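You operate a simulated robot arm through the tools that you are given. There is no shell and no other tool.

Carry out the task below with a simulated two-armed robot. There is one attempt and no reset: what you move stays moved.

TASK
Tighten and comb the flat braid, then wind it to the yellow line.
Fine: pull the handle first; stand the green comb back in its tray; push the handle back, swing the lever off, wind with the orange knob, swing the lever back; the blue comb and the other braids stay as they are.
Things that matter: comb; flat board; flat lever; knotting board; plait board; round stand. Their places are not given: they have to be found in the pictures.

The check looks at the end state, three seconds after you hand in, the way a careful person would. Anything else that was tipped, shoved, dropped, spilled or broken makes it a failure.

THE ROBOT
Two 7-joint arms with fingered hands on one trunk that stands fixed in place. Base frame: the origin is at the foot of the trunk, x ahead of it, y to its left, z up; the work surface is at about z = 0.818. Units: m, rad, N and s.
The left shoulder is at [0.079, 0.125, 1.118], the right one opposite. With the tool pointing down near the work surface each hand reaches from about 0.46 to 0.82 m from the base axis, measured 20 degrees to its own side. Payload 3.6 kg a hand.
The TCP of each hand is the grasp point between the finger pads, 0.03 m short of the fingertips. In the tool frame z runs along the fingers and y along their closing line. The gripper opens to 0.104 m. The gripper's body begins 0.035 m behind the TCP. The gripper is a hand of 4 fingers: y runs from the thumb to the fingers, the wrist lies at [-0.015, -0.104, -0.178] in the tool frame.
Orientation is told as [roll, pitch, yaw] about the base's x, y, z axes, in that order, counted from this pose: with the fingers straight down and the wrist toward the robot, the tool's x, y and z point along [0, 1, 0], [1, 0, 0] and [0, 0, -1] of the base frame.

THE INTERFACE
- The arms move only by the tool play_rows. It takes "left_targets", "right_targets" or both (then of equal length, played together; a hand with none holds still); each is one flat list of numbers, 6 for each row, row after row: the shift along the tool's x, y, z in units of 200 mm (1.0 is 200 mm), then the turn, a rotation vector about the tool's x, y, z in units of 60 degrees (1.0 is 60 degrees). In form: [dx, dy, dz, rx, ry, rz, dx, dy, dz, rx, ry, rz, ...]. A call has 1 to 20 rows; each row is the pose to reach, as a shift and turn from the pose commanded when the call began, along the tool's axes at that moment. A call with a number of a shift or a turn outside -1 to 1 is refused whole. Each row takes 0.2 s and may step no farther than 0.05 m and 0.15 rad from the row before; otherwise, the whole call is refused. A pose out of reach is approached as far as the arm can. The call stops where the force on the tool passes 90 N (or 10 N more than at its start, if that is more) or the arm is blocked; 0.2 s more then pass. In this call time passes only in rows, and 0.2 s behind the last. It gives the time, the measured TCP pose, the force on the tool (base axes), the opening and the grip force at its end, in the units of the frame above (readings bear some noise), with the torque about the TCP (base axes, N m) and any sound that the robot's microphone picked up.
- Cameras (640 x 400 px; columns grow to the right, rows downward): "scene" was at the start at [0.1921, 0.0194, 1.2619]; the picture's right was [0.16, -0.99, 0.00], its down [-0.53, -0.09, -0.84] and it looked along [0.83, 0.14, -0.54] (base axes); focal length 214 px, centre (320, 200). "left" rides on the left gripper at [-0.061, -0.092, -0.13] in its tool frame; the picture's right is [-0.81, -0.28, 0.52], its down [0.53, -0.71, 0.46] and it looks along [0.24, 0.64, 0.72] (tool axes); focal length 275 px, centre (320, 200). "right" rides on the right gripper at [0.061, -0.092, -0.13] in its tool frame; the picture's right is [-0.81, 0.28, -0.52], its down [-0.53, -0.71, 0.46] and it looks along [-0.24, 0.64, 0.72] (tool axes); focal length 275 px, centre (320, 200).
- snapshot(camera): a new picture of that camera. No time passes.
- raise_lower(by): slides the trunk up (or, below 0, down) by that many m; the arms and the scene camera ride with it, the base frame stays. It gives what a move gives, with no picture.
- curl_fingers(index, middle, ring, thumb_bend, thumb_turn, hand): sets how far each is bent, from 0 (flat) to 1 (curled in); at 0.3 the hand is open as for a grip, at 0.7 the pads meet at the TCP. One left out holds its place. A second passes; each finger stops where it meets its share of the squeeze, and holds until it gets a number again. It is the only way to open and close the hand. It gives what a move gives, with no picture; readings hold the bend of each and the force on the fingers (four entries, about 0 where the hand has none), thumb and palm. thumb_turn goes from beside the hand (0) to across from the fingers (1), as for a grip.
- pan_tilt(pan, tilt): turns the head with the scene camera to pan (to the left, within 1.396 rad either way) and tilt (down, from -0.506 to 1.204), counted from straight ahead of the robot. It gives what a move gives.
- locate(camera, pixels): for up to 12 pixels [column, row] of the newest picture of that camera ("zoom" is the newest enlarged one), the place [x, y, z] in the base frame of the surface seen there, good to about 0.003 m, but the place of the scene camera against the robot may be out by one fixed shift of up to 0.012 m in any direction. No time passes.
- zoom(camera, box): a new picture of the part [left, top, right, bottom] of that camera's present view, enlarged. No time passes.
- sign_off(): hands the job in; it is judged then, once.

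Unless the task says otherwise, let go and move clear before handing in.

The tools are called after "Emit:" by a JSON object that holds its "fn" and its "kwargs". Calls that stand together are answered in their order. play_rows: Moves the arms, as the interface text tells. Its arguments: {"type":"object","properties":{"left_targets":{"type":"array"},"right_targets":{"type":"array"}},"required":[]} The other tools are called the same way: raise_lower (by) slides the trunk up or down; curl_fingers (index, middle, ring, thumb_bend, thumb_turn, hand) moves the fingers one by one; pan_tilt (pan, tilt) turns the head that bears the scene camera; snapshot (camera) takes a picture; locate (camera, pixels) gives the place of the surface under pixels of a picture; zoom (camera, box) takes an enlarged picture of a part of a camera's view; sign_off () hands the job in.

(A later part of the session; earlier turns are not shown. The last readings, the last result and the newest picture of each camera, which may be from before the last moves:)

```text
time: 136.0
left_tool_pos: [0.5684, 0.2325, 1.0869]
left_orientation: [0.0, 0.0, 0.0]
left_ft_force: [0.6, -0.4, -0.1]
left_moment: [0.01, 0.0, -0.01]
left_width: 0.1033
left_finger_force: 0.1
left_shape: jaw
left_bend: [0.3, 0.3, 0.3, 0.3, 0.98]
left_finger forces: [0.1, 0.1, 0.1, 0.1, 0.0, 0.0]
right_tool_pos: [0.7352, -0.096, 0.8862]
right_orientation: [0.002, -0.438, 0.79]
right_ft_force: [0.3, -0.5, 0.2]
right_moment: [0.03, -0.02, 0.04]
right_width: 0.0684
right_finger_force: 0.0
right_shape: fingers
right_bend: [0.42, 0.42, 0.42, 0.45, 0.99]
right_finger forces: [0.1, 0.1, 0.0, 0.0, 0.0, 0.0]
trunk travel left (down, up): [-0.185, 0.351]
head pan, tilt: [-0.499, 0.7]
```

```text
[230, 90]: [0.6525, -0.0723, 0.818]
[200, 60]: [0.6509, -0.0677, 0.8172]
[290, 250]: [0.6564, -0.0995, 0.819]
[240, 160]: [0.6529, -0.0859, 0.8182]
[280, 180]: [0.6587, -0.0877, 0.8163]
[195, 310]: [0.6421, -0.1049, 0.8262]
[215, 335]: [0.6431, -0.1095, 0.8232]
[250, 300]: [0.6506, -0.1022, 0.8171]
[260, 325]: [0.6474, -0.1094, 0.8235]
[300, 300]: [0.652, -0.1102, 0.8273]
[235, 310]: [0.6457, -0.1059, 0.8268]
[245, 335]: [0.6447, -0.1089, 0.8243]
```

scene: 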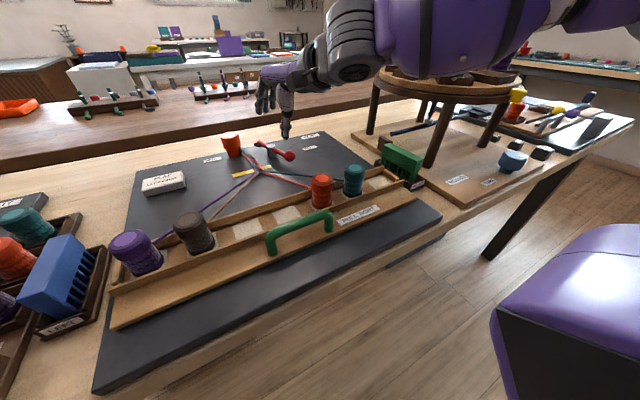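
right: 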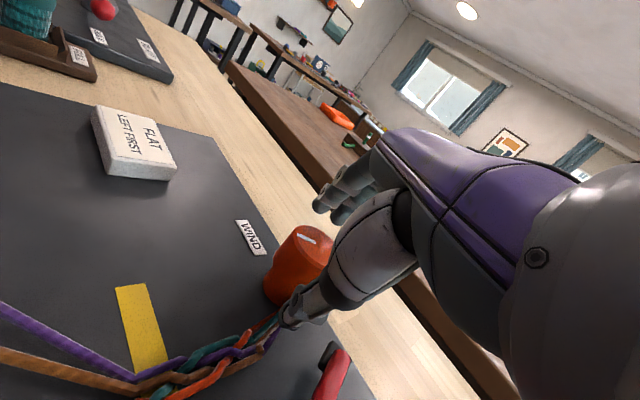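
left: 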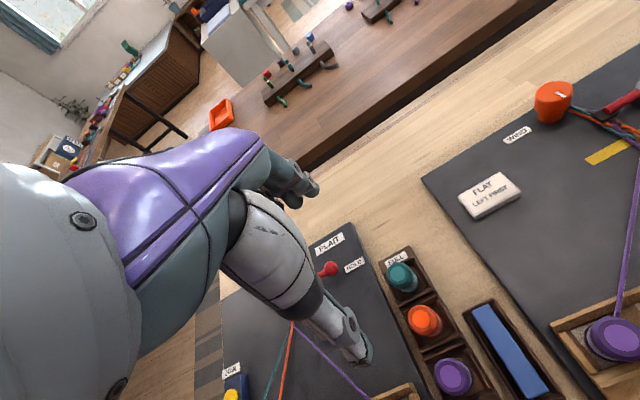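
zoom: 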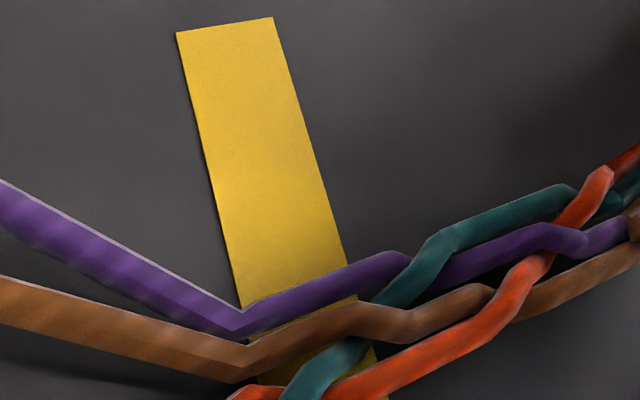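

Purple/brown split at x≈0.6455 against the line (0.648–0.662, centre 0.655): ~9 mm still to go, roughly another 0.55 rad. Re-grip and turn 0.5 rad.

Emit:
{"fn": "play_rows", "kwargs": {"right_targets": [0, -0.0127, 0.027, 0, 0, 0]}}

Emit:
{"fn": "curl_fingers", "kwargs": {"hand": "right", "index": 0.75, "middle": 0.75, "ring": 0.75, "thumb_bend": 0.78}}

Emit:
{"fn": "play_rows", "kwargs": {"right_targets": [0.009, 0.004, 0.002, 0, -0.051, 0.108, 0.0184, 0.0078, 0.0036, 0, -0.1015, 0.216, 0.0276, 0.0117, 0.0055, 0, -0.152, 0.324, 0.0367, 0.0156, 0.0073, 0, -0.203, 0.432]}}

Emit:
{"fn": "zoom", "kwargs": {"camera": "scene", "box": [220, 120, 290, 190]}}

Emit:
{"fn": "zoom", "kwargs": {"camera": "scene", "box": [245, 150, 285, 180]}}

```text
time: 136.4
left_tool_pos: [0.5696, 0.2333, 1.0867]
left_orientation: [0.0, 0.0, -0.001]
left_ft_force: [-0.5, -0.1, 1.1]
left_moment: [0.0, 0.0, -0.02]
left_width: 0.1039
left_finger_force: 0.0
left_shape: jaw
left_bend: [0.3, 0.3, 0.3, 0.3, 0.98]
left_finger forces: [0.0, 0.0, 0.0, 0.0, 0.0, 0.0]
right_tool_pos: [0.7357, -0.0952, 0.8802]
right_orientation: [0.002, -0.437, 0.792]
right_ft_force: [-0.5, 0.5, 0.0]
right_moment: [0.02, 0.06, 0.0]
right_width: 0.0684
right_finger_force: 0.0
right_shape: fingers
right_bend: [0.42, 0.42, 0.42, 0.45, 0.99]
right_finger forces: [0.1, 0.1, 0.0, 0.0, 0.0, 0.1]
trunk travel left (down, up): [-0.185, 0.351]
head pan, tilt: [-0.499, 0.7]
```

```text
time: 137.4
left_tool_pos: [0.5696, 0.2345, 1.0863]
left_orientation: [-0.001, 0.001, 0.001]
left_ft_force: [-0.1, 0.5, 0.2]
left_moment: [-0.01, -0.02, -0.03]
left_width: 0.1035
left_finger_force: 0.1
left_shape: jaw
left_bend: [0.3, 0.3, 0.3, 0.3, 0.98]
left_finger forces: [0.0, 0.0, 0.0, 0.0, 0.1, 0.0]
right_tool_pos: [0.737, -0.0954, 0.8813]
right_orientation: [0.001, -0.438, 0.795]
right_ft_force: [7.1, 5.3, 6.0]
right_moment: [0.13, -0.17, 0.0]
right_width: 0.038
right_finger_force: 13.8
right_shape: fingers
right_bend: [0.52, 0.54, 0.75, 0.62, 1.0]
right_finger forces: [10.0, 7.9, 0.1, 0.0, 9.9, 0.0]
trunk travel left (down, up): [-0.185, 0.351]
head pan, tilt: [-0.499, 0.7]
```

```text
time: 138.4
left_tool_pos: [0.5684, 0.2338, 1.0854]
left_orientation: [-0.001, 0.001, 0.0]
left_ft_force: [-0.1, -0.4, 0.5]
left_moment: [0.02, -0.02, 0.02]
left_width: 0.1037
left_finger_force: 0.0
left_shape: jaw
left_bend: [0.3, 0.3, 0.3, 0.3, 0.98]
left_finger forces: [0.0, 0.0, 0.0, 0.0, 0.0, 0.1]
right_tool_pos: [0.7336, -0.0883, 0.881]
right_orientation: [-0.001, -0.439, 0.292]
right_ft_force: [7.6, 4.9, 6.7]
right_moment: [0.08, -0.17, 0.09]
right_width: 0.0378
right_finger_force: 14.7
right_shape: fingers
right_bend: [0.52, 0.55, 0.75, 0.62, 1.0]
right_finger forces: [10.6, 7.9, 0.0, 0.1, 10.4, 0.0]
trunk travel left (down, up): [-0.185, 0.351]
head pan, tilt: [-0.499, 0.7]
```

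```text
5.71 times, centred on (255, 155) of scene
```

zoom: 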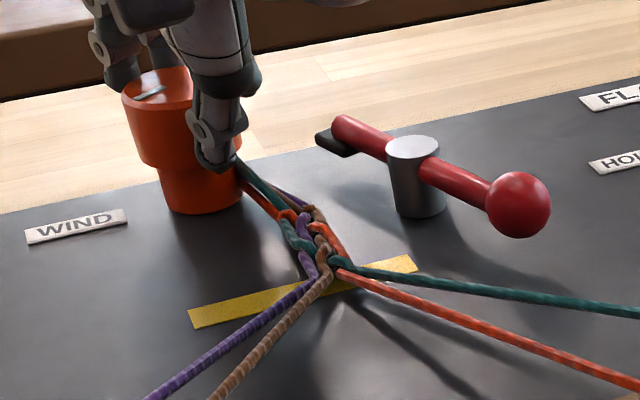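

```text
13.33 times, centred on (265, 165) of scene
```

zoom: 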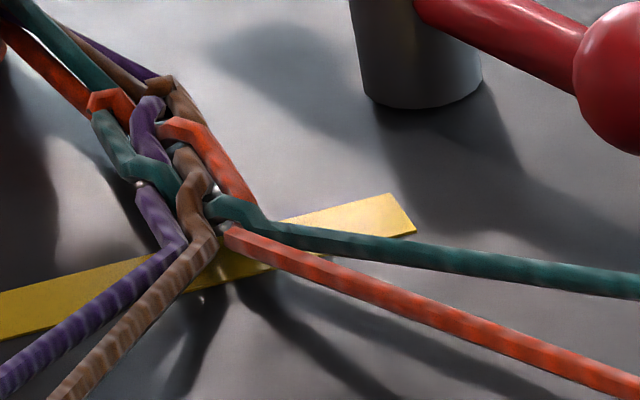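

Emit:
{"fn": "locate", "kwargs": {"camera": "zoom", "pixels": [[185, 240], [212, 245], [228, 236], [215, 210], [240, 262], [300, 218], [305, 265], [390, 198], [395, 232], [200, 300], [120, 265], [100, 312]]}}

Emit:
{"fn": "curl_fingers", "kwargs": {"hand": "right", "index": 0.42, "middle": 0.42, "ring": 0.42, "thumb_bend": 0.45}}

Emit:
{"fn": "play_rows", "kwargs": {"right_targets": [0, 0.0127, -0.027, 0, 0, 0, -0.01, 0.0143, -0.026, 0, 0.051, -0.108, -0.02, 0.016, -0.025, 0, 0.101, -0.216, -0.03, 0.0176, -0.0245, 0, 0.152, -0.324, -0.04, 0.0192, -0.024, 0, 0.2025, -0.4326]}}

Emit:
{"fn": "zoom", "kwargs": {"camera": "right", "box": [60, 280, 260, 400]}}

Emit:
{"fn": "locate", "kwargs": {"camera": "zoom", "pixels": [[230, 90], [200, 60], [290, 250], [260, 310], [270, 330], [280, 300], [250, 300], [240, 320], [265, 345], [255, 360], [300, 330], [340, 290]]}}

```text
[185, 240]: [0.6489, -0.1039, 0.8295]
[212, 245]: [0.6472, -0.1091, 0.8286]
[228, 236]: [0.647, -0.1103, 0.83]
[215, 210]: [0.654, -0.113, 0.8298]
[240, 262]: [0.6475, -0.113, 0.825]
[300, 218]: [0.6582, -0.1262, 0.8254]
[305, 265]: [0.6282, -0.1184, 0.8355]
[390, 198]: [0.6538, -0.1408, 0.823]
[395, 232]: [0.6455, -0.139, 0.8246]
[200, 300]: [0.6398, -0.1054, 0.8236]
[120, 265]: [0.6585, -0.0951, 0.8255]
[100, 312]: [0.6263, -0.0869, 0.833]
```

```text
time: 139.4
left_tool_pos: [0.5689, 0.2329, 1.0879]
left_orientation: [-0.001, -0.001, 0.001]
left_ft_force: [0.7, 0.1, 0.5]
left_moment: [-0.01, 0.0, -0.02]
left_width: 0.1038
left_finger_force: 0.0
left_shape: jaw
left_bend: [0.3, 0.3, 0.3, 0.3, 0.98]
left_finger forces: [0.0, 0.0, 0.0, 0.1, 0.0, 0.0]
right_tool_pos: [0.7332, -0.0897, 0.881]
right_orientation: [0.0, -0.437, 0.293]
right_ft_force: [0.9, 0.7, -0.1]
right_moment: [0.02, -0.01, -0.01]
right_width: 0.068
right_finger_force: 0.1
right_shape: fingers
right_bend: [0.42, 0.42, 0.42, 0.45, 0.99]
right_finger forces: [0.0, 0.0, 0.1, 0.1, 0.1, 0.0]
trunk travel left (down, up): [-0.185, 0.351]
head pan, tilt: [-0.499, 0.7]
```

```text
time: 140.6
left_tool_pos: [0.5677, 0.2335, 1.0861]
left_orientation: [0.0, 0.0, 0.001]
left_ft_force: [-0.6, 0.2, -0.2]
left_moment: [0.0, 0.02, 0.04]
left_width: 0.1036
left_finger_force: 0.0
left_shape: jaw
left_bend: [0.3, 0.3, 0.3, 0.3, 0.98]
left_finger forces: [0.0, 0.0, 0.0, 0.0, 0.1, 0.0]
right_tool_pos: [0.7365, -0.0962, 0.8864]
right_orientation: [0.003, -0.437, 0.794]
right_ft_force: [1.2, -0.1, -0.1]
right_moment: [-0.05, -0.03, 0.0]
right_width: 0.0686
right_finger_force: 0.1
right_shape: fingers
right_bend: [0.42, 0.42, 0.42, 0.45, 0.99]
right_finger forces: [0.1, 0.0, 0.0, 0.0, 0.0, 0.1]
trunk travel left (down, up): [-0.185, 0.351]
head pan, tilt: [-0.499, 0.7]
```

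```text
3.20 times, centred on (160, 340) of right
```

zoom: 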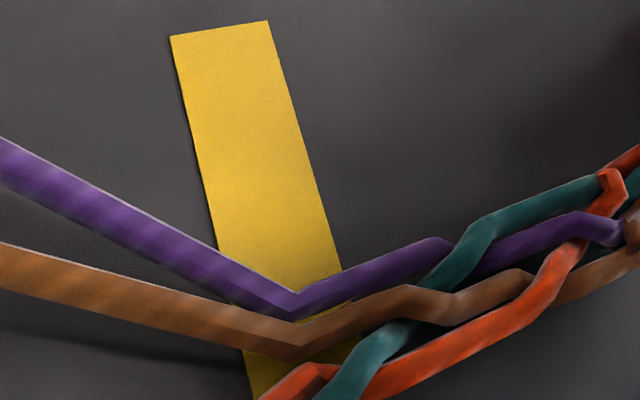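

```text
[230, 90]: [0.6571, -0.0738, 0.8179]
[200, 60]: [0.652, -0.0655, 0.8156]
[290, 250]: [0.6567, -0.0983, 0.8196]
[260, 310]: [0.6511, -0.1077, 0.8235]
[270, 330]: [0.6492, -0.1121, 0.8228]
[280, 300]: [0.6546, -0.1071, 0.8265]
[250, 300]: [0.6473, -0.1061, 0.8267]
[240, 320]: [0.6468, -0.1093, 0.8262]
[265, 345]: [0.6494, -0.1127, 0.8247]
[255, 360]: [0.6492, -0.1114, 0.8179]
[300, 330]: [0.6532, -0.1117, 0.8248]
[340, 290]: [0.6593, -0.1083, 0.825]
```

The splits are now at x≈0.6525–0.6545, with the line's centre at 0.655, only ~2 mm short. One small extra turn of about 0.2 rad commanded (less grip flex).

Emit:
{"fn": "play_rows", "kwargs": {"right_targets": [0, -0.0127, 0.027, 0, 0, 0]}}

Emit:
{"fn": "curl_fingers", "kwargs": {"hand": "right", "index": 0.75, "middle": 0.75, "ring": 0.75, "thumb_bend": 0.78}}

Emit:
{"fn": "play_rows", "kwargs": {"right_targets": [0.008, 0.0015, 0.0007, 0, -0.0405, 0.0865, 0.0155, 0.003, 0.0013, 0, -0.081, 0.173]}}

Emit:
{"fn": "zoom", "kwargs": {"camera": "scene", "box": [245, 150, 285, 180]}}

Emit:
{"fn": "locate", "kwargs": {"camera": "zoom", "pixels": [[180, 235], [208, 240], [224, 230], [300, 218], [300, 235], [390, 198], [395, 215], [395, 232], [120, 265], [120, 285]]}}

```text
time: 141.0
left_tool_pos: [0.5692, 0.2339, 1.086]
left_orientation: [-0.002, 0.0, 0.0]
left_ft_force: [0.7, 0.0, -0.7]
left_moment: [-0.01, 0.0, -0.02]
left_width: 0.1036
left_finger_force: 0.1
left_shape: jaw
left_bend: [0.3, 0.3, 0.3, 0.3, 0.98]
left_finger forces: [0.0, 0.0, 0.1, 0.0, 0.0, 0.0]
right_tool_pos: [0.7365, -0.0954, 0.8798]
right_orientation: [-0.001, -0.437, 0.793]
right_ft_force: [0.3, -0.2, -0.8]
right_moment: [-0.04, 0.0, 0.01]
right_width: 0.0686
right_finger_force: 0.1
right_shape: fingers
right_bend: [0.42, 0.42, 0.42, 0.45, 0.99]
right_finger forces: [0.1, 0.0, 0.0, 0.0, 0.1, 0.1]
trunk travel left (down, up): [-0.185, 0.351]
head pan, tilt: [-0.499, 0.7]
```

```text
time: 142.0
left_tool_pos: [0.5677, 0.235, 1.0869]
left_orientation: [0.0, -0.001, 0.002]
left_ft_force: [-0.7, 0.6, 0.2]
left_moment: [0.0, -0.01, 0.0]
left_width: 0.1039
left_finger_force: 0.1
left_shape: jaw
left_bend: [0.3, 0.3, 0.3, 0.3, 0.98]
left_finger forces: [0.0, 0.0, 0.1, 0.1, 0.1, 0.1]
right_tool_pos: [0.7376, -0.0944, 0.8807]
right_orientation: [0.001, -0.437, 0.793]
right_ft_force: [7.8, 4.9, 6.3]
right_moment: [0.1, -0.2, -0.03]
right_width: 0.0384
right_finger_force: 13.8
right_shape: fingers
right_bend: [0.52, 0.55, 0.75, 0.61, 1.0]
right_finger forces: [10.0, 7.9, 0.4, 0.0, 9.4, 0.0]
trunk travel left (down, up): [-0.185, 0.351]
head pan, tilt: [-0.499, 0.7]
```

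```text
time: 142.6
left_tool_pos: [0.5693, 0.2352, 1.0864]
left_orientation: [0.0, 0.0, 0.001]
left_ft_force: [0.6, -0.2, -0.4]
left_moment: [0.02, -0.04, 0.0]
left_width: 0.1038
left_finger_force: 0.1
left_shape: jaw
left_bend: [0.3, 0.3, 0.3, 0.3, 0.98]
left_finger forces: [0.0, 0.1, 0.0, 0.1, 0.0, 0.1]
right_tool_pos: [0.7357, -0.0928, 0.8806]
right_orientation: [-0.001, -0.438, 0.595]
right_ft_force: [5.9, 5.0, 5.0]
right_moment: [0.07, -0.11, 0.04]
right_width: 0.0383
right_finger_force: 14.1
right_shape: fingers
right_bend: [0.52, 0.55, 0.75, 0.61, 1.0]
right_finger forces: [9.8, 7.2, 0.1, 0.1, 10.5, 0.0]
trunk travel left (down, up): [-0.185, 0.351]
head pan, tilt: [-0.499, 0.7]
```

```text
13.33 times, centred on (265, 165) of scene
```

zoom: 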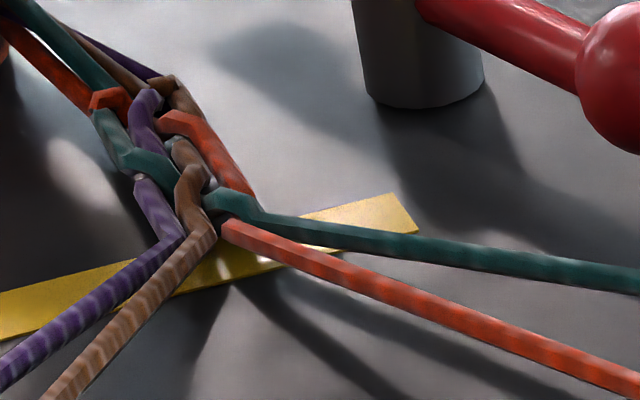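

```text
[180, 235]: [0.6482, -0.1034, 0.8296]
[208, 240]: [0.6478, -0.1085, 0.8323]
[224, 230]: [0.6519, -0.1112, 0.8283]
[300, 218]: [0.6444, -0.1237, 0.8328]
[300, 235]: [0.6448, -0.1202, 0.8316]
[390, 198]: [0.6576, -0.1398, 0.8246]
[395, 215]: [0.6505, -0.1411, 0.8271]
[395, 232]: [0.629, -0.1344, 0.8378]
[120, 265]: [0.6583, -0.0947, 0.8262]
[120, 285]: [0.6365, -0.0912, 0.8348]
```

The split is now at ≈0.649–0.651 with the line centre ≈0.6505 in the same camera: on the line. I'll release the knob, rise, and check from above.

Emit:
{"fn": "curl_fingers", "kwargs": {"hand": "right", "index": 0.4, "middle": 0.4, "ring": 0.4, "thumb_bend": 0.42}}

Emit:
{"fn": "play_rows", "kwargs": {"right_targets": [0, 0.042, -0.09, 0, 0, 0, 0, 0.106, -0.226, 0, 0, 0, 0, 0.17, -0.362, 0, 0, 0, 0, 0.1, -0.4, 0, 0, 0, 0, 0, -0.45, 0, 0, 0, 0, -0.1, -0.5, 0, 0, 0]}}

Emit:
{"fn": "snapshot", "kwargs": {"camera": "right"}}

Emit:
{"fn": "snapshot", "kwargs": {"camera": "scene"}}

```text
time: 143.6
left_tool_pos: [0.5706, 0.233, 1.0858]
left_orientation: [0.001, 0.001, -0.001]
left_ft_force: [-0.9, -0.1, 0.3]
left_moment: [-0.05, -0.02, -0.01]
left_width: 0.1039
left_finger_force: 0.1
left_shape: jaw
left_bend: [0.3, 0.3, 0.3, 0.3, 0.98]
left_finger forces: [0.0, 0.0, 0.1, 0.0, 0.1, 0.0]
right_tool_pos: [0.7347, -0.0931, 0.8798]
right_orientation: [0.0, -0.438, 0.593]
right_ft_force: [0.3, -0.2, 0.4]
right_moment: [0.0, 0.0, 0.01]
right_width: 0.0747
right_finger_force: 0.0
right_shape: fingers
right_bend: [0.4, 0.4, 0.4, 0.42, 0.99]
right_finger forces: [0.0, 0.0, 0.0, 0.0, 0.1, 0.0]
trunk travel left (down, up): [-0.185, 0.351]
head pan, tilt: [-0.499, 0.7]
```

```text
time: 145.0
left_tool_pos: [0.5677, 0.2335, 1.0874]
left_orientation: [0.0, 0.0, 0.0]
left_ft_force: [0.5, 0.2, -0.5]
left_moment: [0.0, 0.02, -0.01]
left_width: 0.1037
left_finger_force: 0.1
left_shape: jaw
left_bend: [0.3, 0.3, 0.3, 0.3, 0.98]
left_finger forces: [0.1, 0.1, 0.0, 0.0, 0.0, 0.0]
right_tool_pos: [0.6852, -0.1261, 0.9612]
right_orientation: [-0.001, -0.436, 0.594]
right_ft_force: [0.1, -0.5, -0.1]
right_moment: [-0.01, 0.0, 0.0]
right_width: 0.0747
right_finger_force: 0.0
right_shape: fingers
right_bend: [0.4, 0.4, 0.4, 0.42, 0.99]
right_finger forces: [0.1, 0.0, 0.1, 0.0, 0.0, 0.0]
trunk travel left (down, up): [-0.185, 0.351]
head pan, tilt: [-0.499, 0.7]
```

```text
taken
```

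right: 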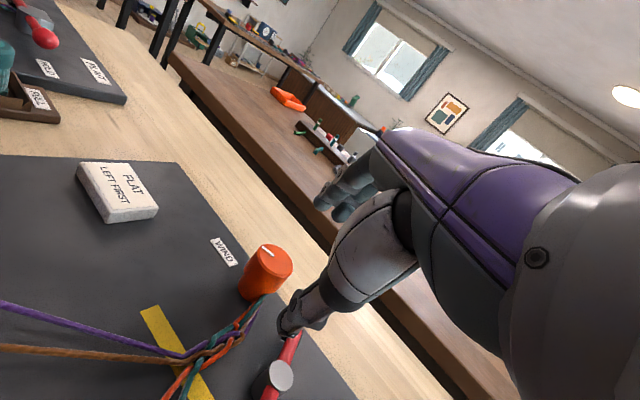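

```text
taken
```

scene: 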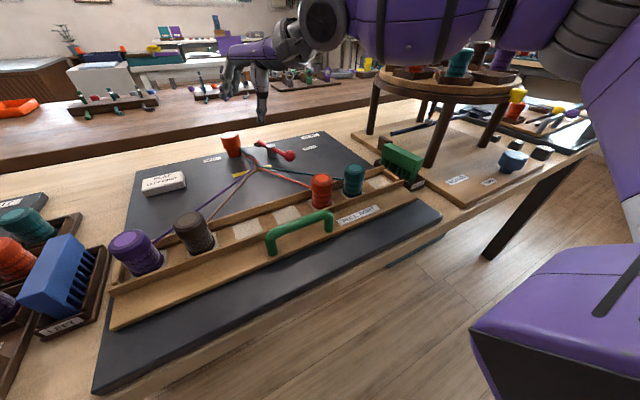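

Emit:
{"fn": "zoom", "kwargs": {"camera": "right", "box": [110, 290, 290, 400]}}

Emit:
{"fn": "locate", "kwargs": {"camera": "zoom", "pixels": [[150, 80], [200, 150], [240, 220], [280, 300], [255, 255], [275, 265], [300, 280], [290, 250], [260, 240], [320, 340], [245, 270], [310, 300]]}}

Emit:
{"fn": "locate", "kwargs": {"camera": "scene", "pixels": [[430, 40], [520, 40], [600, 30], [600, 100], [470, 60], [560, 60]]}}

```text
3.56 times, centred on (200, 345) of right
```

zoom: 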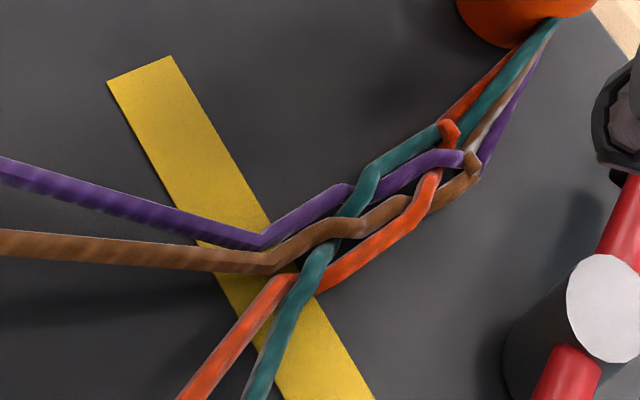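

```text
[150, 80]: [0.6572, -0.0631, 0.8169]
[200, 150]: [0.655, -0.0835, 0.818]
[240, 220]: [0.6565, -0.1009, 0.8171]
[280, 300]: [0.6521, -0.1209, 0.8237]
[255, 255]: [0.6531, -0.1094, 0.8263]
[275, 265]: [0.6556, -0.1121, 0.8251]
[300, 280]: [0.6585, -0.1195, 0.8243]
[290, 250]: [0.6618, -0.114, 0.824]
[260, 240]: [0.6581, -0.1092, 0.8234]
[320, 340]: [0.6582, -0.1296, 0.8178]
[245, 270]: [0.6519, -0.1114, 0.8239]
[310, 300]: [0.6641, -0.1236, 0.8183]
```

```text
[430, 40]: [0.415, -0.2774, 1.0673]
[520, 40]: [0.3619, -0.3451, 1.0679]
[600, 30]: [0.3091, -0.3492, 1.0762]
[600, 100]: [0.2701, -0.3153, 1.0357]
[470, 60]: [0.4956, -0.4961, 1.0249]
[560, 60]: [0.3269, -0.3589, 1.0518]
```

The splits sit at x≈0.655–0.657 with the line at 0.655: the braid end is on the yellow line. Now the lever: I'll raise the trunk back, level the hand, and locate the ball.

Emit:
{"fn": "raise_lower", "kwargs": {"by": 0.16}}

Emit:
{"fn": "play_rows", "kwargs": {"right_targets": [0, -0.05, 0, 0.1, 0, 0.1, 0, -0.1, 0, 0.2, 0, 0.2, -0.05, -0.15, 0, 0.3, 0, 0.3, -0.1, -0.2, 0, 0.4, 0, 0.4]}}

Emit:
{"fn": "pan_tilt", "kwargs": {"pan": -0.25, "tilt": 0.8}}

Emit:
{"fn": "snapshot", "kwargs": {"camera": "scene"}}

Emit:
{"fn": "snapshot", "kwargs": {"camera": "right"}}

```text
time: 146.8
left_tool_pos: [0.5688, 0.2333, 1.2454]
left_orientation: [0.0, -0.001, -0.001]
left_ft_force: [-0.6, 0.4, 0.1]
left_moment: [-0.04, 0.03, 0.02]
left_width: 0.1038
left_finger_force: 0.0
left_shape: jaw
left_bend: [0.3, 0.3, 0.3, 0.3, 0.98]
left_finger forces: [0.0, 0.0, 0.0, 0.1, 0.1, 0.1]
right_tool_pos: [0.6859, -0.1254, 1.1224]
right_orientation: [0.0, -0.437, 0.595]
right_ft_force: [0.8, 0.3, -0.2]
right_moment: [-0.03, 0.0, -0.03]
right_width: 0.0747
right_finger_force: 0.2
right_shape: fingers
right_bend: [0.4, 0.4, 0.4, 0.42, 0.99]
right_finger forces: [0.1, 0.0, 0.0, 0.0, 0.0, 0.1]
trunk travel left (down, up): [-0.345, 0.191]
head pan, tilt: [-0.499, 0.7]
```

```text
time: 147.8
left_tool_pos: [0.5696, 0.2346, 1.2454]
left_orientation: [-0.002, 0.0, 0.002]
left_ft_force: [0.0, 0.4, 0.7]
left_moment: [0.0, 0.04, -0.01]
left_width: 0.1037
left_finger_force: 0.1
left_shape: jaw
left_bend: [0.3, 0.3, 0.3, 0.3, 0.98]
left_finger forces: [0.0, 0.0, 0.1, 0.0, 0.0, 0.0]
right_tool_pos: [0.6672, -0.1639, 1.1057]
right_orientation: [0.092, 0.008, 0.185]
right_ft_force: [0.2, 0.1, -0.1]
right_moment: [-0.03, -0.02, 0.04]
right_width: 0.0749
right_finger_force: 0.2
right_shape: fingers
right_bend: [0.4, 0.4, 0.4, 0.42, 0.99]
right_finger forces: [0.0, 0.0, 0.0, 0.1, 0.0, 0.0]
trunk travel left (down, up): [-0.345, 0.191]
head pan, tilt: [-0.499, 0.7]
```

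```text
time: 148.6
left_tool_pos: [0.5689, 0.233, 1.2464]
left_orientation: [0.0, 0.0, 0.001]
left_ft_force: [0.8, 1.2, -0.5]
left_moment: [-0.01, -0.02, 0.01]
left_width: 0.1037
left_finger_force: 0.1
left_shape: jaw
left_bend: [0.3, 0.3, 0.3, 0.3, 0.98]
left_finger forces: [0.0, 0.0, 0.0, 0.0, 0.1, 0.0]
right_tool_pos: [0.6659, -0.1637, 1.1055]
right_orientation: [0.089, 0.006, 0.19]
right_ft_force: [-0.1, 0.5, 0.1]
right_moment: [-0.02, -0.02, -0.01]
right_width: 0.0751
right_finger_force: 0.1
right_shape: fingers
right_bend: [0.4, 0.4, 0.4, 0.42, 0.99]
right_finger forces: [0.0, 0.0, 0.0, 0.0, 0.0, 0.0]
trunk travel left (down, up): [-0.345, 0.191]
head pan, tilt: [-0.25, 0.799]
```

```text
taken
```

scene: 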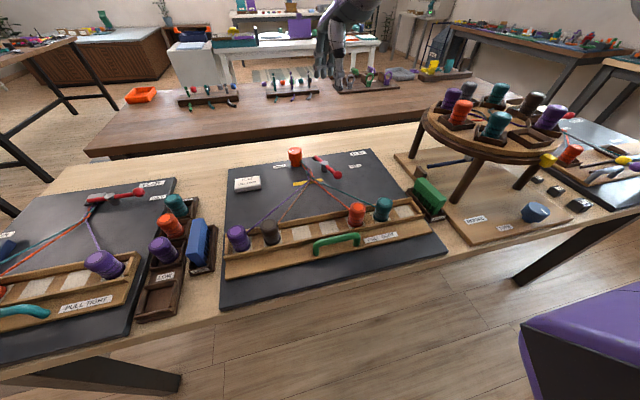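

```text
taken
```

right: 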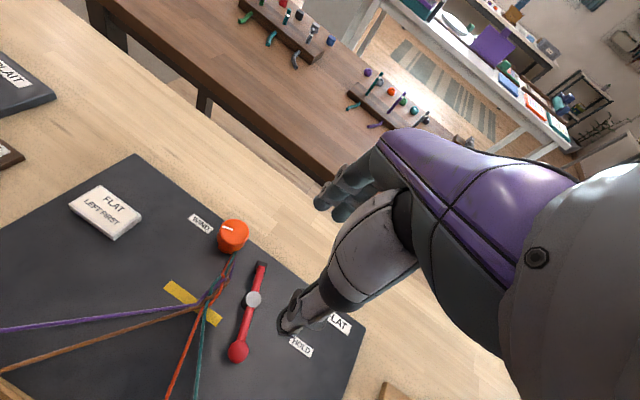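

Emit:
{"fn": "locate", "kwargs": {"camera": "right", "pixels": [[238, 350], [253, 299], [262, 270], [258, 282], [247, 325], [180, 293], [196, 303], [210, 310], [235, 232]]}}

Emit:
{"fn": "play_rows", "kwargs": {"right_targets": [-0.05, -0.1, 0.1, 0, -0.043, 0.09, -0.1, -0.2, 0.2, 0, -0.086, 0.18]}}

```text
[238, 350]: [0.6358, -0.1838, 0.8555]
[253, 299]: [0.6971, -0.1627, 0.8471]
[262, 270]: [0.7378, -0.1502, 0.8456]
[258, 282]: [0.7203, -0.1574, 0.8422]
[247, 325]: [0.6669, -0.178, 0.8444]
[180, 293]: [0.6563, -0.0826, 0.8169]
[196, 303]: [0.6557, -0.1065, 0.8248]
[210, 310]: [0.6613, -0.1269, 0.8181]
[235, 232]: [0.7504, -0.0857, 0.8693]
```

```text
time: 149.2
left_tool_pos: [0.5684, 0.232, 1.2469]
left_orientation: [0.0, -0.001, 0.0]
left_ft_force: [0.6, 0.2, 0.8]
left_moment: [0.04, -0.02, 0.0]
left_width: 0.1036
left_finger_force: 0.0
left_shape: jaw
left_bend: [0.3, 0.3, 0.3, 0.3, 0.98]
left_finger forces: [0.0, 0.0, 0.0, 0.0, 0.0, 0.1]
right_tool_pos: [0.6302, -0.1877, 1.0637]
right_orientation: [-0.002, 0.015, -0.001]
right_ft_force: [0.1, 0.9, 0.4]
right_moment: [0.01, 0.0, -0.04]
right_width: 0.075
right_finger_force: 0.1
right_shape: fingers
right_bend: [0.4, 0.4, 0.4, 0.42, 0.99]
right_finger forces: [0.0, 0.0, 0.1, 0.1, 0.1, 0.0]
trunk travel left (down, up): [-0.345, 0.191]
head pan, tilt: [-0.25, 0.799]
```

The ball is now at (0.636,-0.184), lever angle ≈71°. I'll yaw the hand to -71° so thumb and fingers straddle the lever across, with the thumb on the left.

Emit:
{"fn": "curl_fingers", "kwargs": {"hand": "right", "index": 0.45, "middle": 0.45, "ring": 0.45, "thumb_bend": 0.53}}

Emit:
{"fn": "play_rows", "kwargs": {"right_targets": [0, 0, 0, 0, 0, 0.13, 0, 0, 0, 0, 0, 0.26, 0, 0, 0, 0, 0, 0.39, 0, 0, 0, 0, 0, 0.52, 0, 0, 0, 0, 0, 0.6]}}

Emit:
{"fn": "play_rows", "kwargs": {"right_targets": [0, 0, 0, 0, 0, 0.13, 0, 0, 0, 0, 0, 0.26, 0, 0, 0, 0, 0, 0.39, 0, 0, 0, 0, 0, 0.52, 0, 0, 0, 0, 0, 0.584]}}

Emit:
{"fn": "snapshot", "kwargs": {"camera": "right"}}

Emit:
{"fn": "zoom", "kwargs": {"camera": "scene", "box": [220, 60, 420, 210]}}

```text
time: 150.2
left_tool_pos: [0.5692, 0.2336, 1.2459]
left_orientation: [0.0, 0.0, 0.001]
left_ft_force: [0.2, -0.9, -0.5]
left_moment: [-0.01, -0.02, -0.01]
left_width: 0.1038
left_finger_force: 0.0
left_shape: jaw
left_bend: [0.3, 0.3, 0.3, 0.3, 0.98]
left_finger forces: [0.0, 0.0, 0.0, 0.0, 0.0, 0.0]
right_tool_pos: [0.6291, -0.1873, 1.0646]
right_orientation: [-0.005, 0.016, -0.001]
right_ft_force: [-1.1, -1.0, 0.1]
right_moment: [-0.03, 0.01, 0.05]
right_width: 0.055
right_finger_force: 0.0
right_shape: fingers
right_bend: [0.45, 0.45, 0.45, 0.53, 1.0]
right_finger forces: [0.1, 0.1, 0.1, 0.1, 0.1, 0.0]
trunk travel left (down, up): [-0.345, 0.191]
head pan, tilt: [-0.25, 0.799]
```

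```text
time: 151.4
left_tool_pos: [0.5697, 0.2336, 1.2454]
left_orientation: [0.0, 0.0, 0.001]
left_ft_force: [0.0, -0.4, 0.5]
left_moment: [0.02, -0.02, 0.0]
left_width: 0.1039
left_finger_force: 0.1
left_shape: jaw
left_bend: [0.3, 0.3, 0.3, 0.3, 0.98]
left_finger forces: [0.0, 0.0, 0.0, 0.0, 0.0, 0.1]
right_tool_pos: [0.6297, -0.1877, 1.0655]
right_orientation: [-0.01, 0.011, -0.631]
right_ft_force: [-0.1, 0.8, -1.0]
right_moment: [-0.01, -0.03, 0.03]
right_width: 0.055
right_finger_force: 0.1
right_shape: fingers
right_bend: [0.45, 0.45, 0.45, 0.53, 1.0]
right_finger forces: [0.1, 0.0, 0.1, 0.1, 0.0, 0.1]
trunk travel left (down, up): [-0.345, 0.191]
head pan, tilt: [-0.25, 0.799]
```

```text
time: 152.6
left_tool_pos: [0.5696, 0.2327, 1.2461]
left_orientation: [0.0, 0.0, 0.0]
left_ft_force: [0.0, -0.8, -0.3]
left_moment: [-0.02, -0.03, 0.01]
left_width: 0.1036
left_finger_force: 0.0
left_shape: jaw
left_bend: [0.3, 0.3, 0.3, 0.3, 0.98]
left_finger forces: [0.0, 0.0, 0.0, 0.0, 0.0, 0.1]
right_tool_pos: [0.5931, -0.2469, 1.0613]
right_orientation: [-0.015, 0.002, -1.242]
right_ft_force: [-0.7, 0.1, 0.0]
right_moment: [0.02, 0.0, 0.01]
right_width: 0.0549
right_finger_force: 0.0
right_shape: fingers
right_bend: [0.45, 0.45, 0.45, 0.53, 1.0]
right_finger forces: [0.0, 0.0, 0.1, 0.0, 0.0, 0.1]
right hand out of reach, approached as far as the arm can: row 1, 2, 3, 4, 5
trunk travel left (down, up): [-0.345, 0.191]
head pan, tilt: [-0.25, 0.799]
```

```text
taken
```

right: 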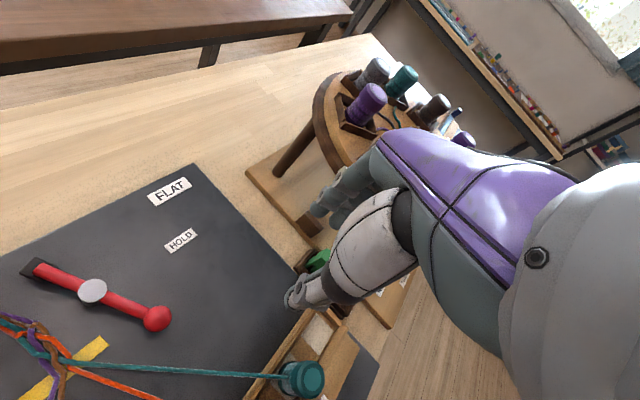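

```text
2.67 times, centred on (320, 135) of scene
```

zoom: 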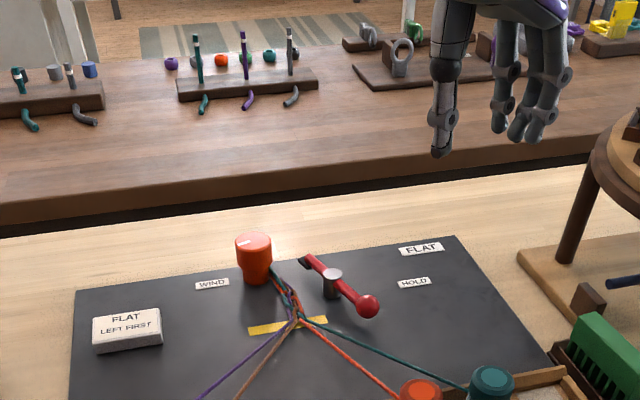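

Yaw −71° is out of reach there. Instead I'll use the thumb alone as a poker: fingers curled in, yaw 0, thumb placed left of the ball, then push it around its arc back to HOLD. First yaw back.

Emit:
{"fn": "play_rows", "kwargs": {"right_targets": [0, 0, 0, 0, 0, -0.13, 0, 0, 0, 0, 0, -0.26, 0, 0, 0, 0, 0, -0.39, 0, 0, 0, 0, 0, -0.52, 0, 0, 0, 0, 0, -0.6]}}

Emit:
{"fn": "play_rows", "kwargs": {"right_targets": [0, 0, 0, 0, 0, -0.13, 0, 0, 0, 0, 0, -0.26, 0, 0, 0, 0, 0, -0.39, 0, 0, 0, 0, 0, -0.52, 0, 0, 0, 0, 0, -0.586]}}

Emit:
{"fn": "curl_fingers", "kwargs": {"hand": "right", "index": 1.0, "middle": 1.0, "ring": 1.0, "thumb_bend": 0.4}}

Emit:
{"fn": "snapshot", "kwargs": {"camera": "right"}}

Emit:
{"fn": "zoom", "kwargs": {"camera": "scene", "box": [220, 0, 420, 150]}}

```text
time: 153.8
left_tool_pos: [0.5683, 0.2338, 1.2468]
left_orientation: [0.001, 0.0, 0.0]
left_ft_force: [0.1, -0.6, -0.2]
left_moment: [0.0, 0.0, -0.01]
left_width: 0.1038
left_finger_force: 0.0
left_shape: jaw
left_bend: [0.3, 0.3, 0.3, 0.3, 0.98]
left_finger forces: [0.0, 0.0, 0.0, 0.0, 0.0, 0.0]
right_tool_pos: [0.5947, -0.2472, 1.0603]
right_orientation: [-0.011, 0.012, -0.61]
right_ft_force: [-0.1, -0.1, -0.6]
right_moment: [-0.02, -0.02, -0.02]
right_width: 0.0546
right_finger_force: 0.0
right_shape: fingers
right_bend: [0.45, 0.45, 0.45, 0.53, 1.0]
right_finger forces: [0.0, 0.0, 0.0, 0.0, 0.0, 0.0]
trunk travel left (down, up): [-0.345, 0.191]
head pan, tilt: [-0.25, 0.799]
```

```text
time: 155.0
left_tool_pos: [0.5689, 0.2345, 1.2473]
left_orientation: [0.0, 0.0, 0.0]
left_ft_force: [-0.1, -0.4, 0.2]
left_moment: [-0.01, 0.04, 0.02]
left_width: 0.1036
left_finger_force: 0.1
left_shape: jaw
left_bend: [0.3, 0.3, 0.3, 0.3, 0.98]
left_finger forces: [0.1, 0.0, 0.0, 0.0, 0.0, 0.1]
right_tool_pos: [0.5929, -0.2466, 1.0602]
right_orientation: [-0.004, 0.015, 0.003]
right_ft_force: [0.2, 0.3, 0.8]
right_moment: [0.0, -0.02, 0.0]
right_width: 0.0549
right_finger_force: 0.1
right_shape: fingers
right_bend: [0.45, 0.45, 0.45, 0.53, 1.0]
right_finger forces: [0.1, 0.1, 0.0, 0.1, 0.0, 0.1]
trunk travel left (down, up): [-0.345, 0.191]
head pan, tilt: [-0.25, 0.799]
```

```text
time: 156.0
left_tool_pos: [0.5689, 0.2333, 1.2457]
left_orientation: [0.0, 0.001, 0.001]
left_ft_force: [-0.2, 0.0, -0.2]
left_moment: [0.01, 0.0, 0.01]
left_width: 0.1036
left_finger_force: 0.1
left_shape: jaw
left_bend: [0.3, 0.3, 0.3, 0.3, 0.98]
left_finger forces: [0.0, 0.0, 0.0, 0.1, 0.0, 0.0]
right_tool_pos: [0.5942, -0.2468, 1.061]
right_orientation: [-0.003, 0.015, 0.001]
right_ft_force: [-0.5, -0.5, 0.6]
right_moment: [-0.03, 0.0, -0.02]
right_width: 0.06
right_finger_force: 0.1
right_shape: fingers
right_bend: [1.0, 1.0, 1.0, 0.4, 0.99]
right_finger forces: [0.0, 0.0, 0.0, 0.0, 0.0, 0.0]
trunk travel left (down, up): [-0.345, 0.191]
head pan, tilt: [-0.25, 0.799]
```

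```text
taken
```

right: 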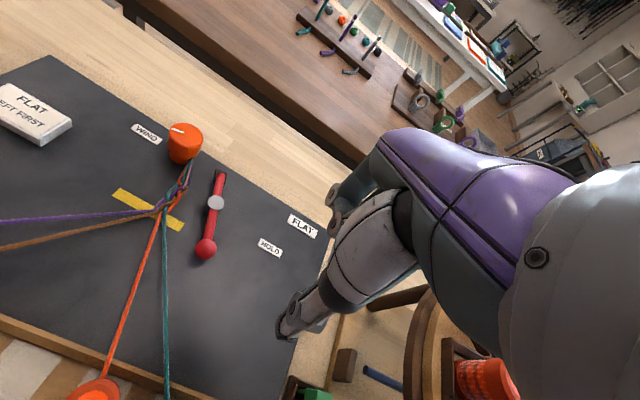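

```text
2.67 times, centred on (320, 75) of scene
```

zoom: 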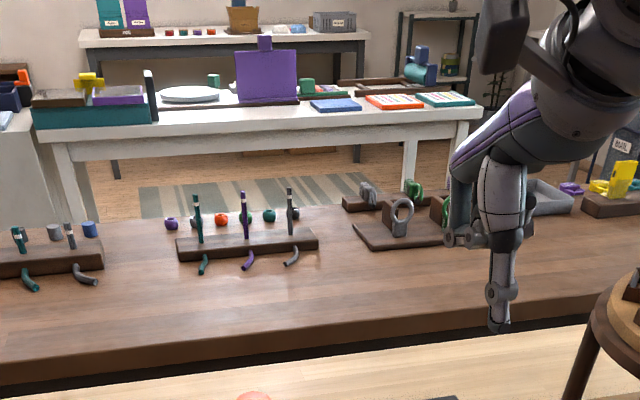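

The thumb now protrudes alone below the curled fingers. I'll locate its tip precisely.

Emit:
{"fn": "locate", "kwargs": {"camera": "zoom", "pixels": [[498, 324], [498, 310], [500, 292], [490, 322], [508, 322], [455, 240], [480, 230]]}}

Emit:
{"fn": "locate", "kwargs": {"camera": "right", "pixels": [[206, 249], [216, 203], [222, 175], [280, 325], [285, 310], [288, 338], [165, 215], [150, 207]]}}

```text
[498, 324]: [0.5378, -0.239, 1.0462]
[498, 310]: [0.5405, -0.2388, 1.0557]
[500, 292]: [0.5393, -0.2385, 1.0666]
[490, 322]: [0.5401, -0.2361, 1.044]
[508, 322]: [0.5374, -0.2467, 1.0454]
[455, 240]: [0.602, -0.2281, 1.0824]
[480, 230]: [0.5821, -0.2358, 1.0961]
```

```text
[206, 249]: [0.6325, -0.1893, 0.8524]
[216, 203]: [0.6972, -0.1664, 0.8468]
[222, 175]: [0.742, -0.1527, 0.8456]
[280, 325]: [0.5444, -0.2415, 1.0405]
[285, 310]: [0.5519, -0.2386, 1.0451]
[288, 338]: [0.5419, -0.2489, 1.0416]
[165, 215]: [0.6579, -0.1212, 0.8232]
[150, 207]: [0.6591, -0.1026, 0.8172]
```

Thumb tip is at TCP + (-0.047, 0, -0.021); the curled fingers stay above the TCP height. I'll move above the start point left of the ball.

Emit:
{"fn": "play_rows", "kwargs": {"right_targets": [0.089, 0.076, 0.1, 0, 0, 0, 0.178, 0.152, 0.2, 0, 0, 0, 0.267, 0.228, 0.32, 0, 0, 0, 0.356, 0.304, 0.45, 0, 0, 0, 0.445, 0.38, 0.6, 0, 0, 0, 0.445, 0.38, 0.74, 0, 0, 0]}}

Emit:
{"fn": "zoom", "kwargs": {"camera": "scene", "box": [260, 120, 400, 220]}}

Emit:
{"fn": "snapshot", "kwargs": {"camera": "right"}}

```text
time: 157.4
left_tool_pos: [0.5687, 0.2343, 1.2457]
left_orientation: [0.0, 0.0, 0.001]
left_ft_force: [-0.7, -0.2, 0.4]
left_moment: [-0.03, 0.0, 0.02]
left_width: 0.1036
left_finger_force: 0.0
left_shape: jaw
left_bend: [0.3, 0.3, 0.3, 0.3, 0.98]
left_finger forces: [0.1, 0.1, 0.0, 0.0, 0.0, 0.0]
right_tool_pos: [0.6679, -0.1582, 0.9124]
right_orientation: [-0.004, 0.014, 0.002]
right_ft_force: [0.3, -0.3, 0.2]
right_moment: [0.01, 0.02, -0.03]
right_width: 0.0601
right_finger_force: 0.1
right_shape: fingers
right_bend: [1.0, 1.0, 1.0, 0.4, 0.99]
right_finger forces: [0.0, 0.0, 0.1, 0.1, 0.0, 0.0]
trunk travel left (down, up): [-0.345, 0.191]
head pan, tilt: [-0.25, 0.799]
```

```text
4.00 times, centred on (330, 170) of scene
```

zoom: 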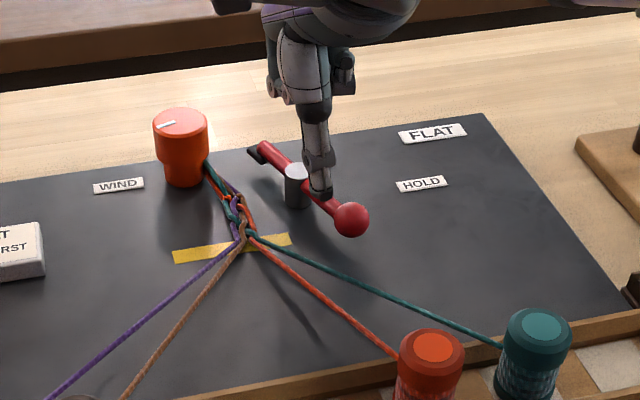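

```text
taken
```

right: 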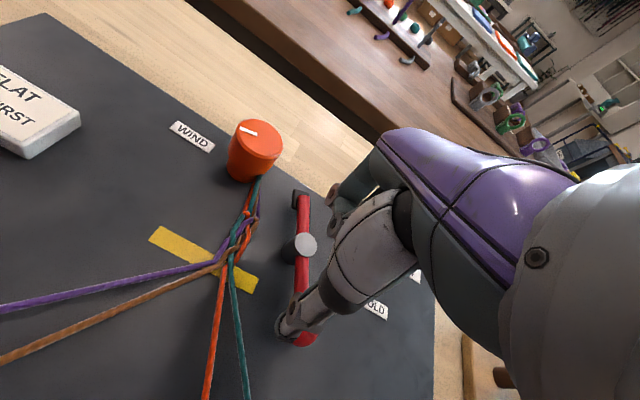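

Emit:
{"fn": "locate", "kwargs": {"camera": "right", "pixels": [[279, 325], [285, 337], [288, 318], [305, 340], [302, 280]]}}

Emit:
{"fn": "locate", "kwargs": {"camera": "zoom", "pixels": [[318, 196], [312, 193], [326, 195], [352, 218], [344, 212]]}}

```text
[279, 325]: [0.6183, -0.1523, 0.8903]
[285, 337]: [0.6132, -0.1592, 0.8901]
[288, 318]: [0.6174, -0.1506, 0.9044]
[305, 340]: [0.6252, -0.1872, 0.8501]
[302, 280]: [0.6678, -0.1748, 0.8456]
```

```text
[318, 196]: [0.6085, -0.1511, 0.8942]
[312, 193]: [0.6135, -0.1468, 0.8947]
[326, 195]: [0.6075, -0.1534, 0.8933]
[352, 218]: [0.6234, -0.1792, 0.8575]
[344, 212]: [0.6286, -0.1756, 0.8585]
```

Thumb is at (0.620,-0.156), left of the ball (left edge y≈-0.174). Lowering to tip z≈0.84.

Emit:
{"fn": "play_rows", "kwargs": {"right_targets": [0, 0, 0.12, 0, 0, 0, 0, 0, 0.245, 0, 0, 0]}}

Emit:
{"fn": "zoom", "kwargs": {"camera": "scene", "box": [260, 120, 400, 220]}}

Emit:
{"fn": "zoom", "kwargs": {"camera": "right", "box": [180, 150, 380, 380]}}

```text
time: 158.0
left_tool_pos: [0.5686, 0.2345, 1.2461]
left_orientation: [-0.001, -0.002, -0.003]
left_ft_force: [-0.4, 0.2, 0.3]
left_moment: [-0.02, 0.0, 0.02]
left_width: 0.104
left_finger_force: 0.0
left_shape: jaw
left_bend: [0.3, 0.3, 0.3, 0.3, 0.98]
left_finger forces: [0.0, 0.1, 0.0, 0.1, 0.0, 0.0]
right_tool_pos: [0.6664, -0.1582, 0.8615]
right_orientation: [-0.002, 0.014, 0.002]
right_ft_force: [0.5, -0.1, -1.0]
right_moment: [0.0, 0.0, 0.01]
right_width: 0.0604
right_finger_force: 0.2
right_shape: fingers
right_bend: [1.0, 1.0, 1.0, 0.4, 0.99]
right_finger forces: [0.0, 0.1, 0.1, 0.1, 0.0, 0.0]
trunk travel left (down, up): [-0.345, 0.191]
head pan, tilt: [-0.25, 0.799]
```

```text
4.00 times, centred on (330, 170) of scene
```

zoom: 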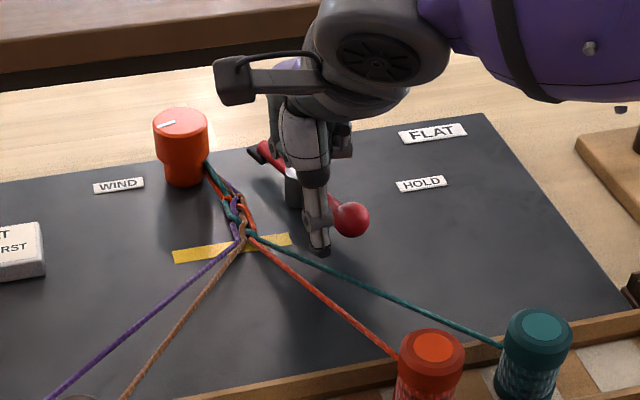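

```text
1.74 times, centred on (280, 265) of right
```

zoom: 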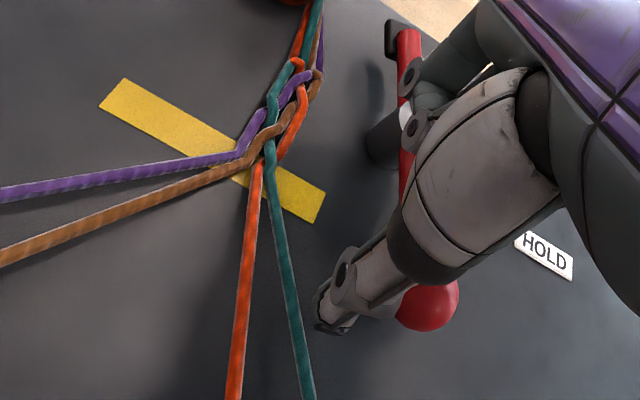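

Thumb is beside the ball, clear of the strands. I'll push around the arc, first half.

Emit:
{"fn": "play_rows", "kwargs": {"right_targets": [-0.0385, 0.045, 0, 0, 0, 0, -0.074, 0.05, 0, 0, 0, 0, -0.11, 0.0545, 0, 0, 0, 0, -0.152, 0.07, 0, 0, 0, 0, -0.1935, 0.086, 0, 0, 0, 0]}}

Emit:
{"fn": "zoom", "kwargs": {"camera": "scene", "box": [260, 120, 400, 220]}}

Emit:
{"fn": "snapshot", "kwargs": {"camera": "right"}}

```text
time: 159.2
left_tool_pos: [0.5687, 0.2346, 1.2464]
left_orientation: [0.0, 0.0, 0.0]
left_ft_force: [-0.7, 0.6, -0.1]
left_moment: [-0.02, 0.01, -0.03]
left_width: 0.1038
left_finger_force: 0.0
left_shape: jaw
left_bend: [0.3, 0.3, 0.3, 0.3, 0.98]
left_finger forces: [0.1, 0.1, 0.0, 0.1, 0.0, 0.1]
right_tool_pos: [0.684, -0.1974, 0.8629]
right_orientation: [0.0, 0.015, 0.001]
right_ft_force: [0.0, 0.6, 0.8]
right_moment: [0.01, -0.01, -0.05]
right_width: 0.0603
right_finger_force: 0.2
right_shape: fingers
right_bend: [1.0, 1.0, 1.0, 0.4, 0.98]
right_finger forces: [0.1, 0.0, 0.0, 0.0, 0.8, 0.0]
trunk travel left (down, up): [-0.345, 0.191]
head pan, tilt: [-0.25, 0.799]
```

```text
4.00 times, centred on (330, 170) of scene
```

zoom: 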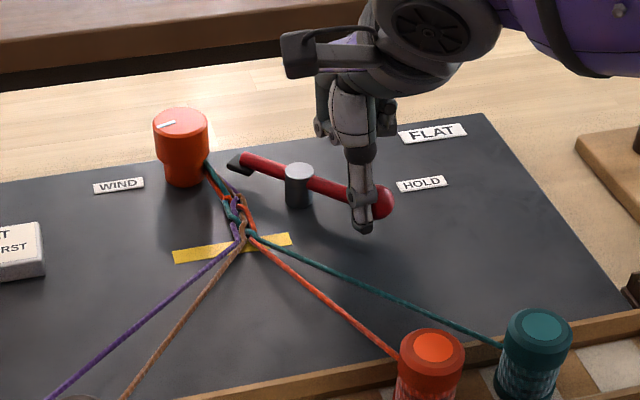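

```text
taken
```

right: 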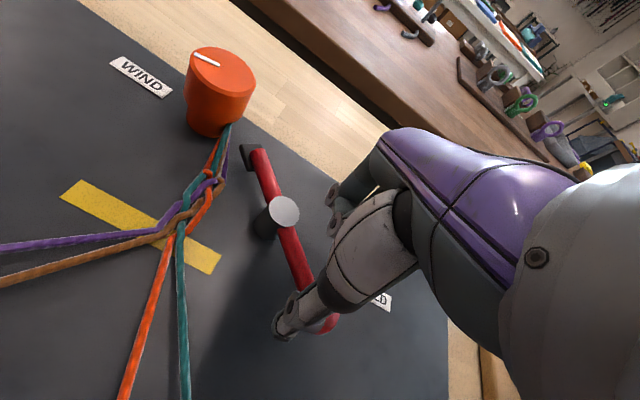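

Working well; the lever is halfway back. Continue to HOLD.

Emit:
{"fn": "play_rows", "kwargs": {"right_targets": [-0.035, 0.025, 0, 0, 0, 0, -0.069, 0.05, 0, 0, 0, 0, -0.1, 0.084, 0, 0, 0, 0, -0.126, 0.1185, 0, 0, 0, 0, -0.145, 0.155, 0, 0, 0, 0, -0.16, 0.1885, 0, 0, 0, 0]}}

Emit:
{"fn": "zoom", "kwargs": {"camera": "scene", "box": [260, 120, 400, 220]}}

Emit:
{"fn": "snapshot", "kwargs": {"camera": "right"}}

```text
time: 160.6
left_tool_pos: [0.569, 0.2338, 1.2464]
left_orientation: [0.0, 0.001, 0.0]
left_ft_force: [-0.2, 0.5, 1.0]
left_moment: [-0.03, 0.01, 0.01]
left_width: 0.1036
left_finger_force: 0.1
left_shape: jaw
left_bend: [0.3, 0.3, 0.3, 0.3, 0.98]
left_finger forces: [0.1, 0.1, 0.1, 0.1, 0.1, 0.0]
right_tool_pos: [0.7217, -0.2292, 0.8618]
right_orientation: [-0.002, 0.013, 0.001]
right_ft_force: [-0.1, -0.6, -0.8]
right_moment: [-0.01, 0.01, 0.0]
right_width: 0.0605
right_finger_force: 0.1
right_shape: fingers
right_bend: [1.0, 1.0, 1.0, 0.4, 0.99]
right_finger forces: [0.0, 0.0, 0.0, 0.1, 0.2, 0.0]
trunk travel left (down, up): [-0.345, 0.191]
head pan, tilt: [-0.25, 0.799]
```

```text
4.00 times, centred on (330, 170) of scene
```

zoom: 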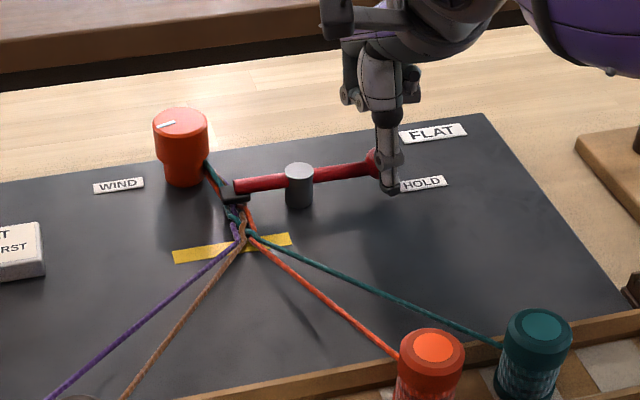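

```text
taken
```

right: 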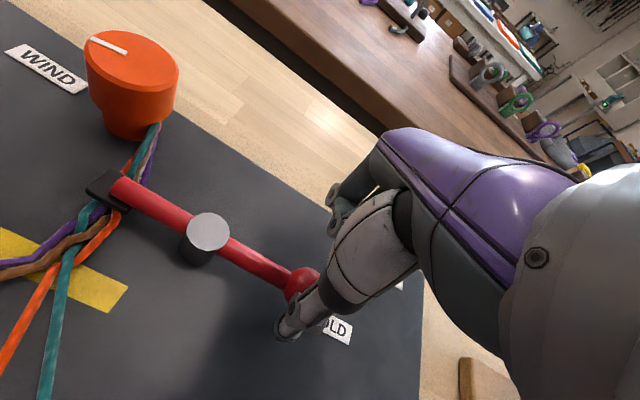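

The lever is back across the braid at HOLD. A tiny extra push to make sure it's against its stop.

Emit:
{"fn": "play_rows", "kwargs": {"right_targets": [0, 0.015, 0, 0, 0, 0, 0, 0.03, 0, 0, 0, 0]}}

Emit:
{"fn": "locate", "kwargs": {"camera": "right", "pixels": [[300, 280], [210, 232], [120, 190], [160, 205], [255, 262]]}}

```text
time: 161.2
left_tool_pos: [0.5695, 0.2336, 1.2456]
left_orientation: [-0.001, -0.001, 0.0]
left_ft_force: [-0.2, 0.0, 0.0]
left_moment: [0.02, 0.03, 0.01]
left_width: 0.1039
left_finger_force: 0.1
left_shape: jaw
left_bend: [0.3, 0.3, 0.3, 0.3, 0.98]
left_finger forces: [0.0, 0.0, 0.0, 0.0, 0.0, 0.0]
right_tool_pos: [0.7269, -0.2302, 0.8623]
right_orientation: [-0.003, 0.015, 0.002]
right_ft_force: [-1.9, 1.3, 0.1]
right_moment: [0.01, 0.05, -0.03]
right_width: 0.0616
right_finger_force: 1.1
right_shape: fingers
right_bend: [1.0, 1.0, 1.0, 0.38, 0.98]
right_finger forces: [0.1, 0.0, 0.1, 0.1, 2.4, 0.1]
trunk travel left (down, up): [-0.345, 0.191]
head pan, tilt: [-0.25, 0.799]
```

```text
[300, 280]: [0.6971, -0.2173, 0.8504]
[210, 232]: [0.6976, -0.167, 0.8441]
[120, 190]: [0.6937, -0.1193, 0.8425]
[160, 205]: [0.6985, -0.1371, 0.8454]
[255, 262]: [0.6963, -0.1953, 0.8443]
```

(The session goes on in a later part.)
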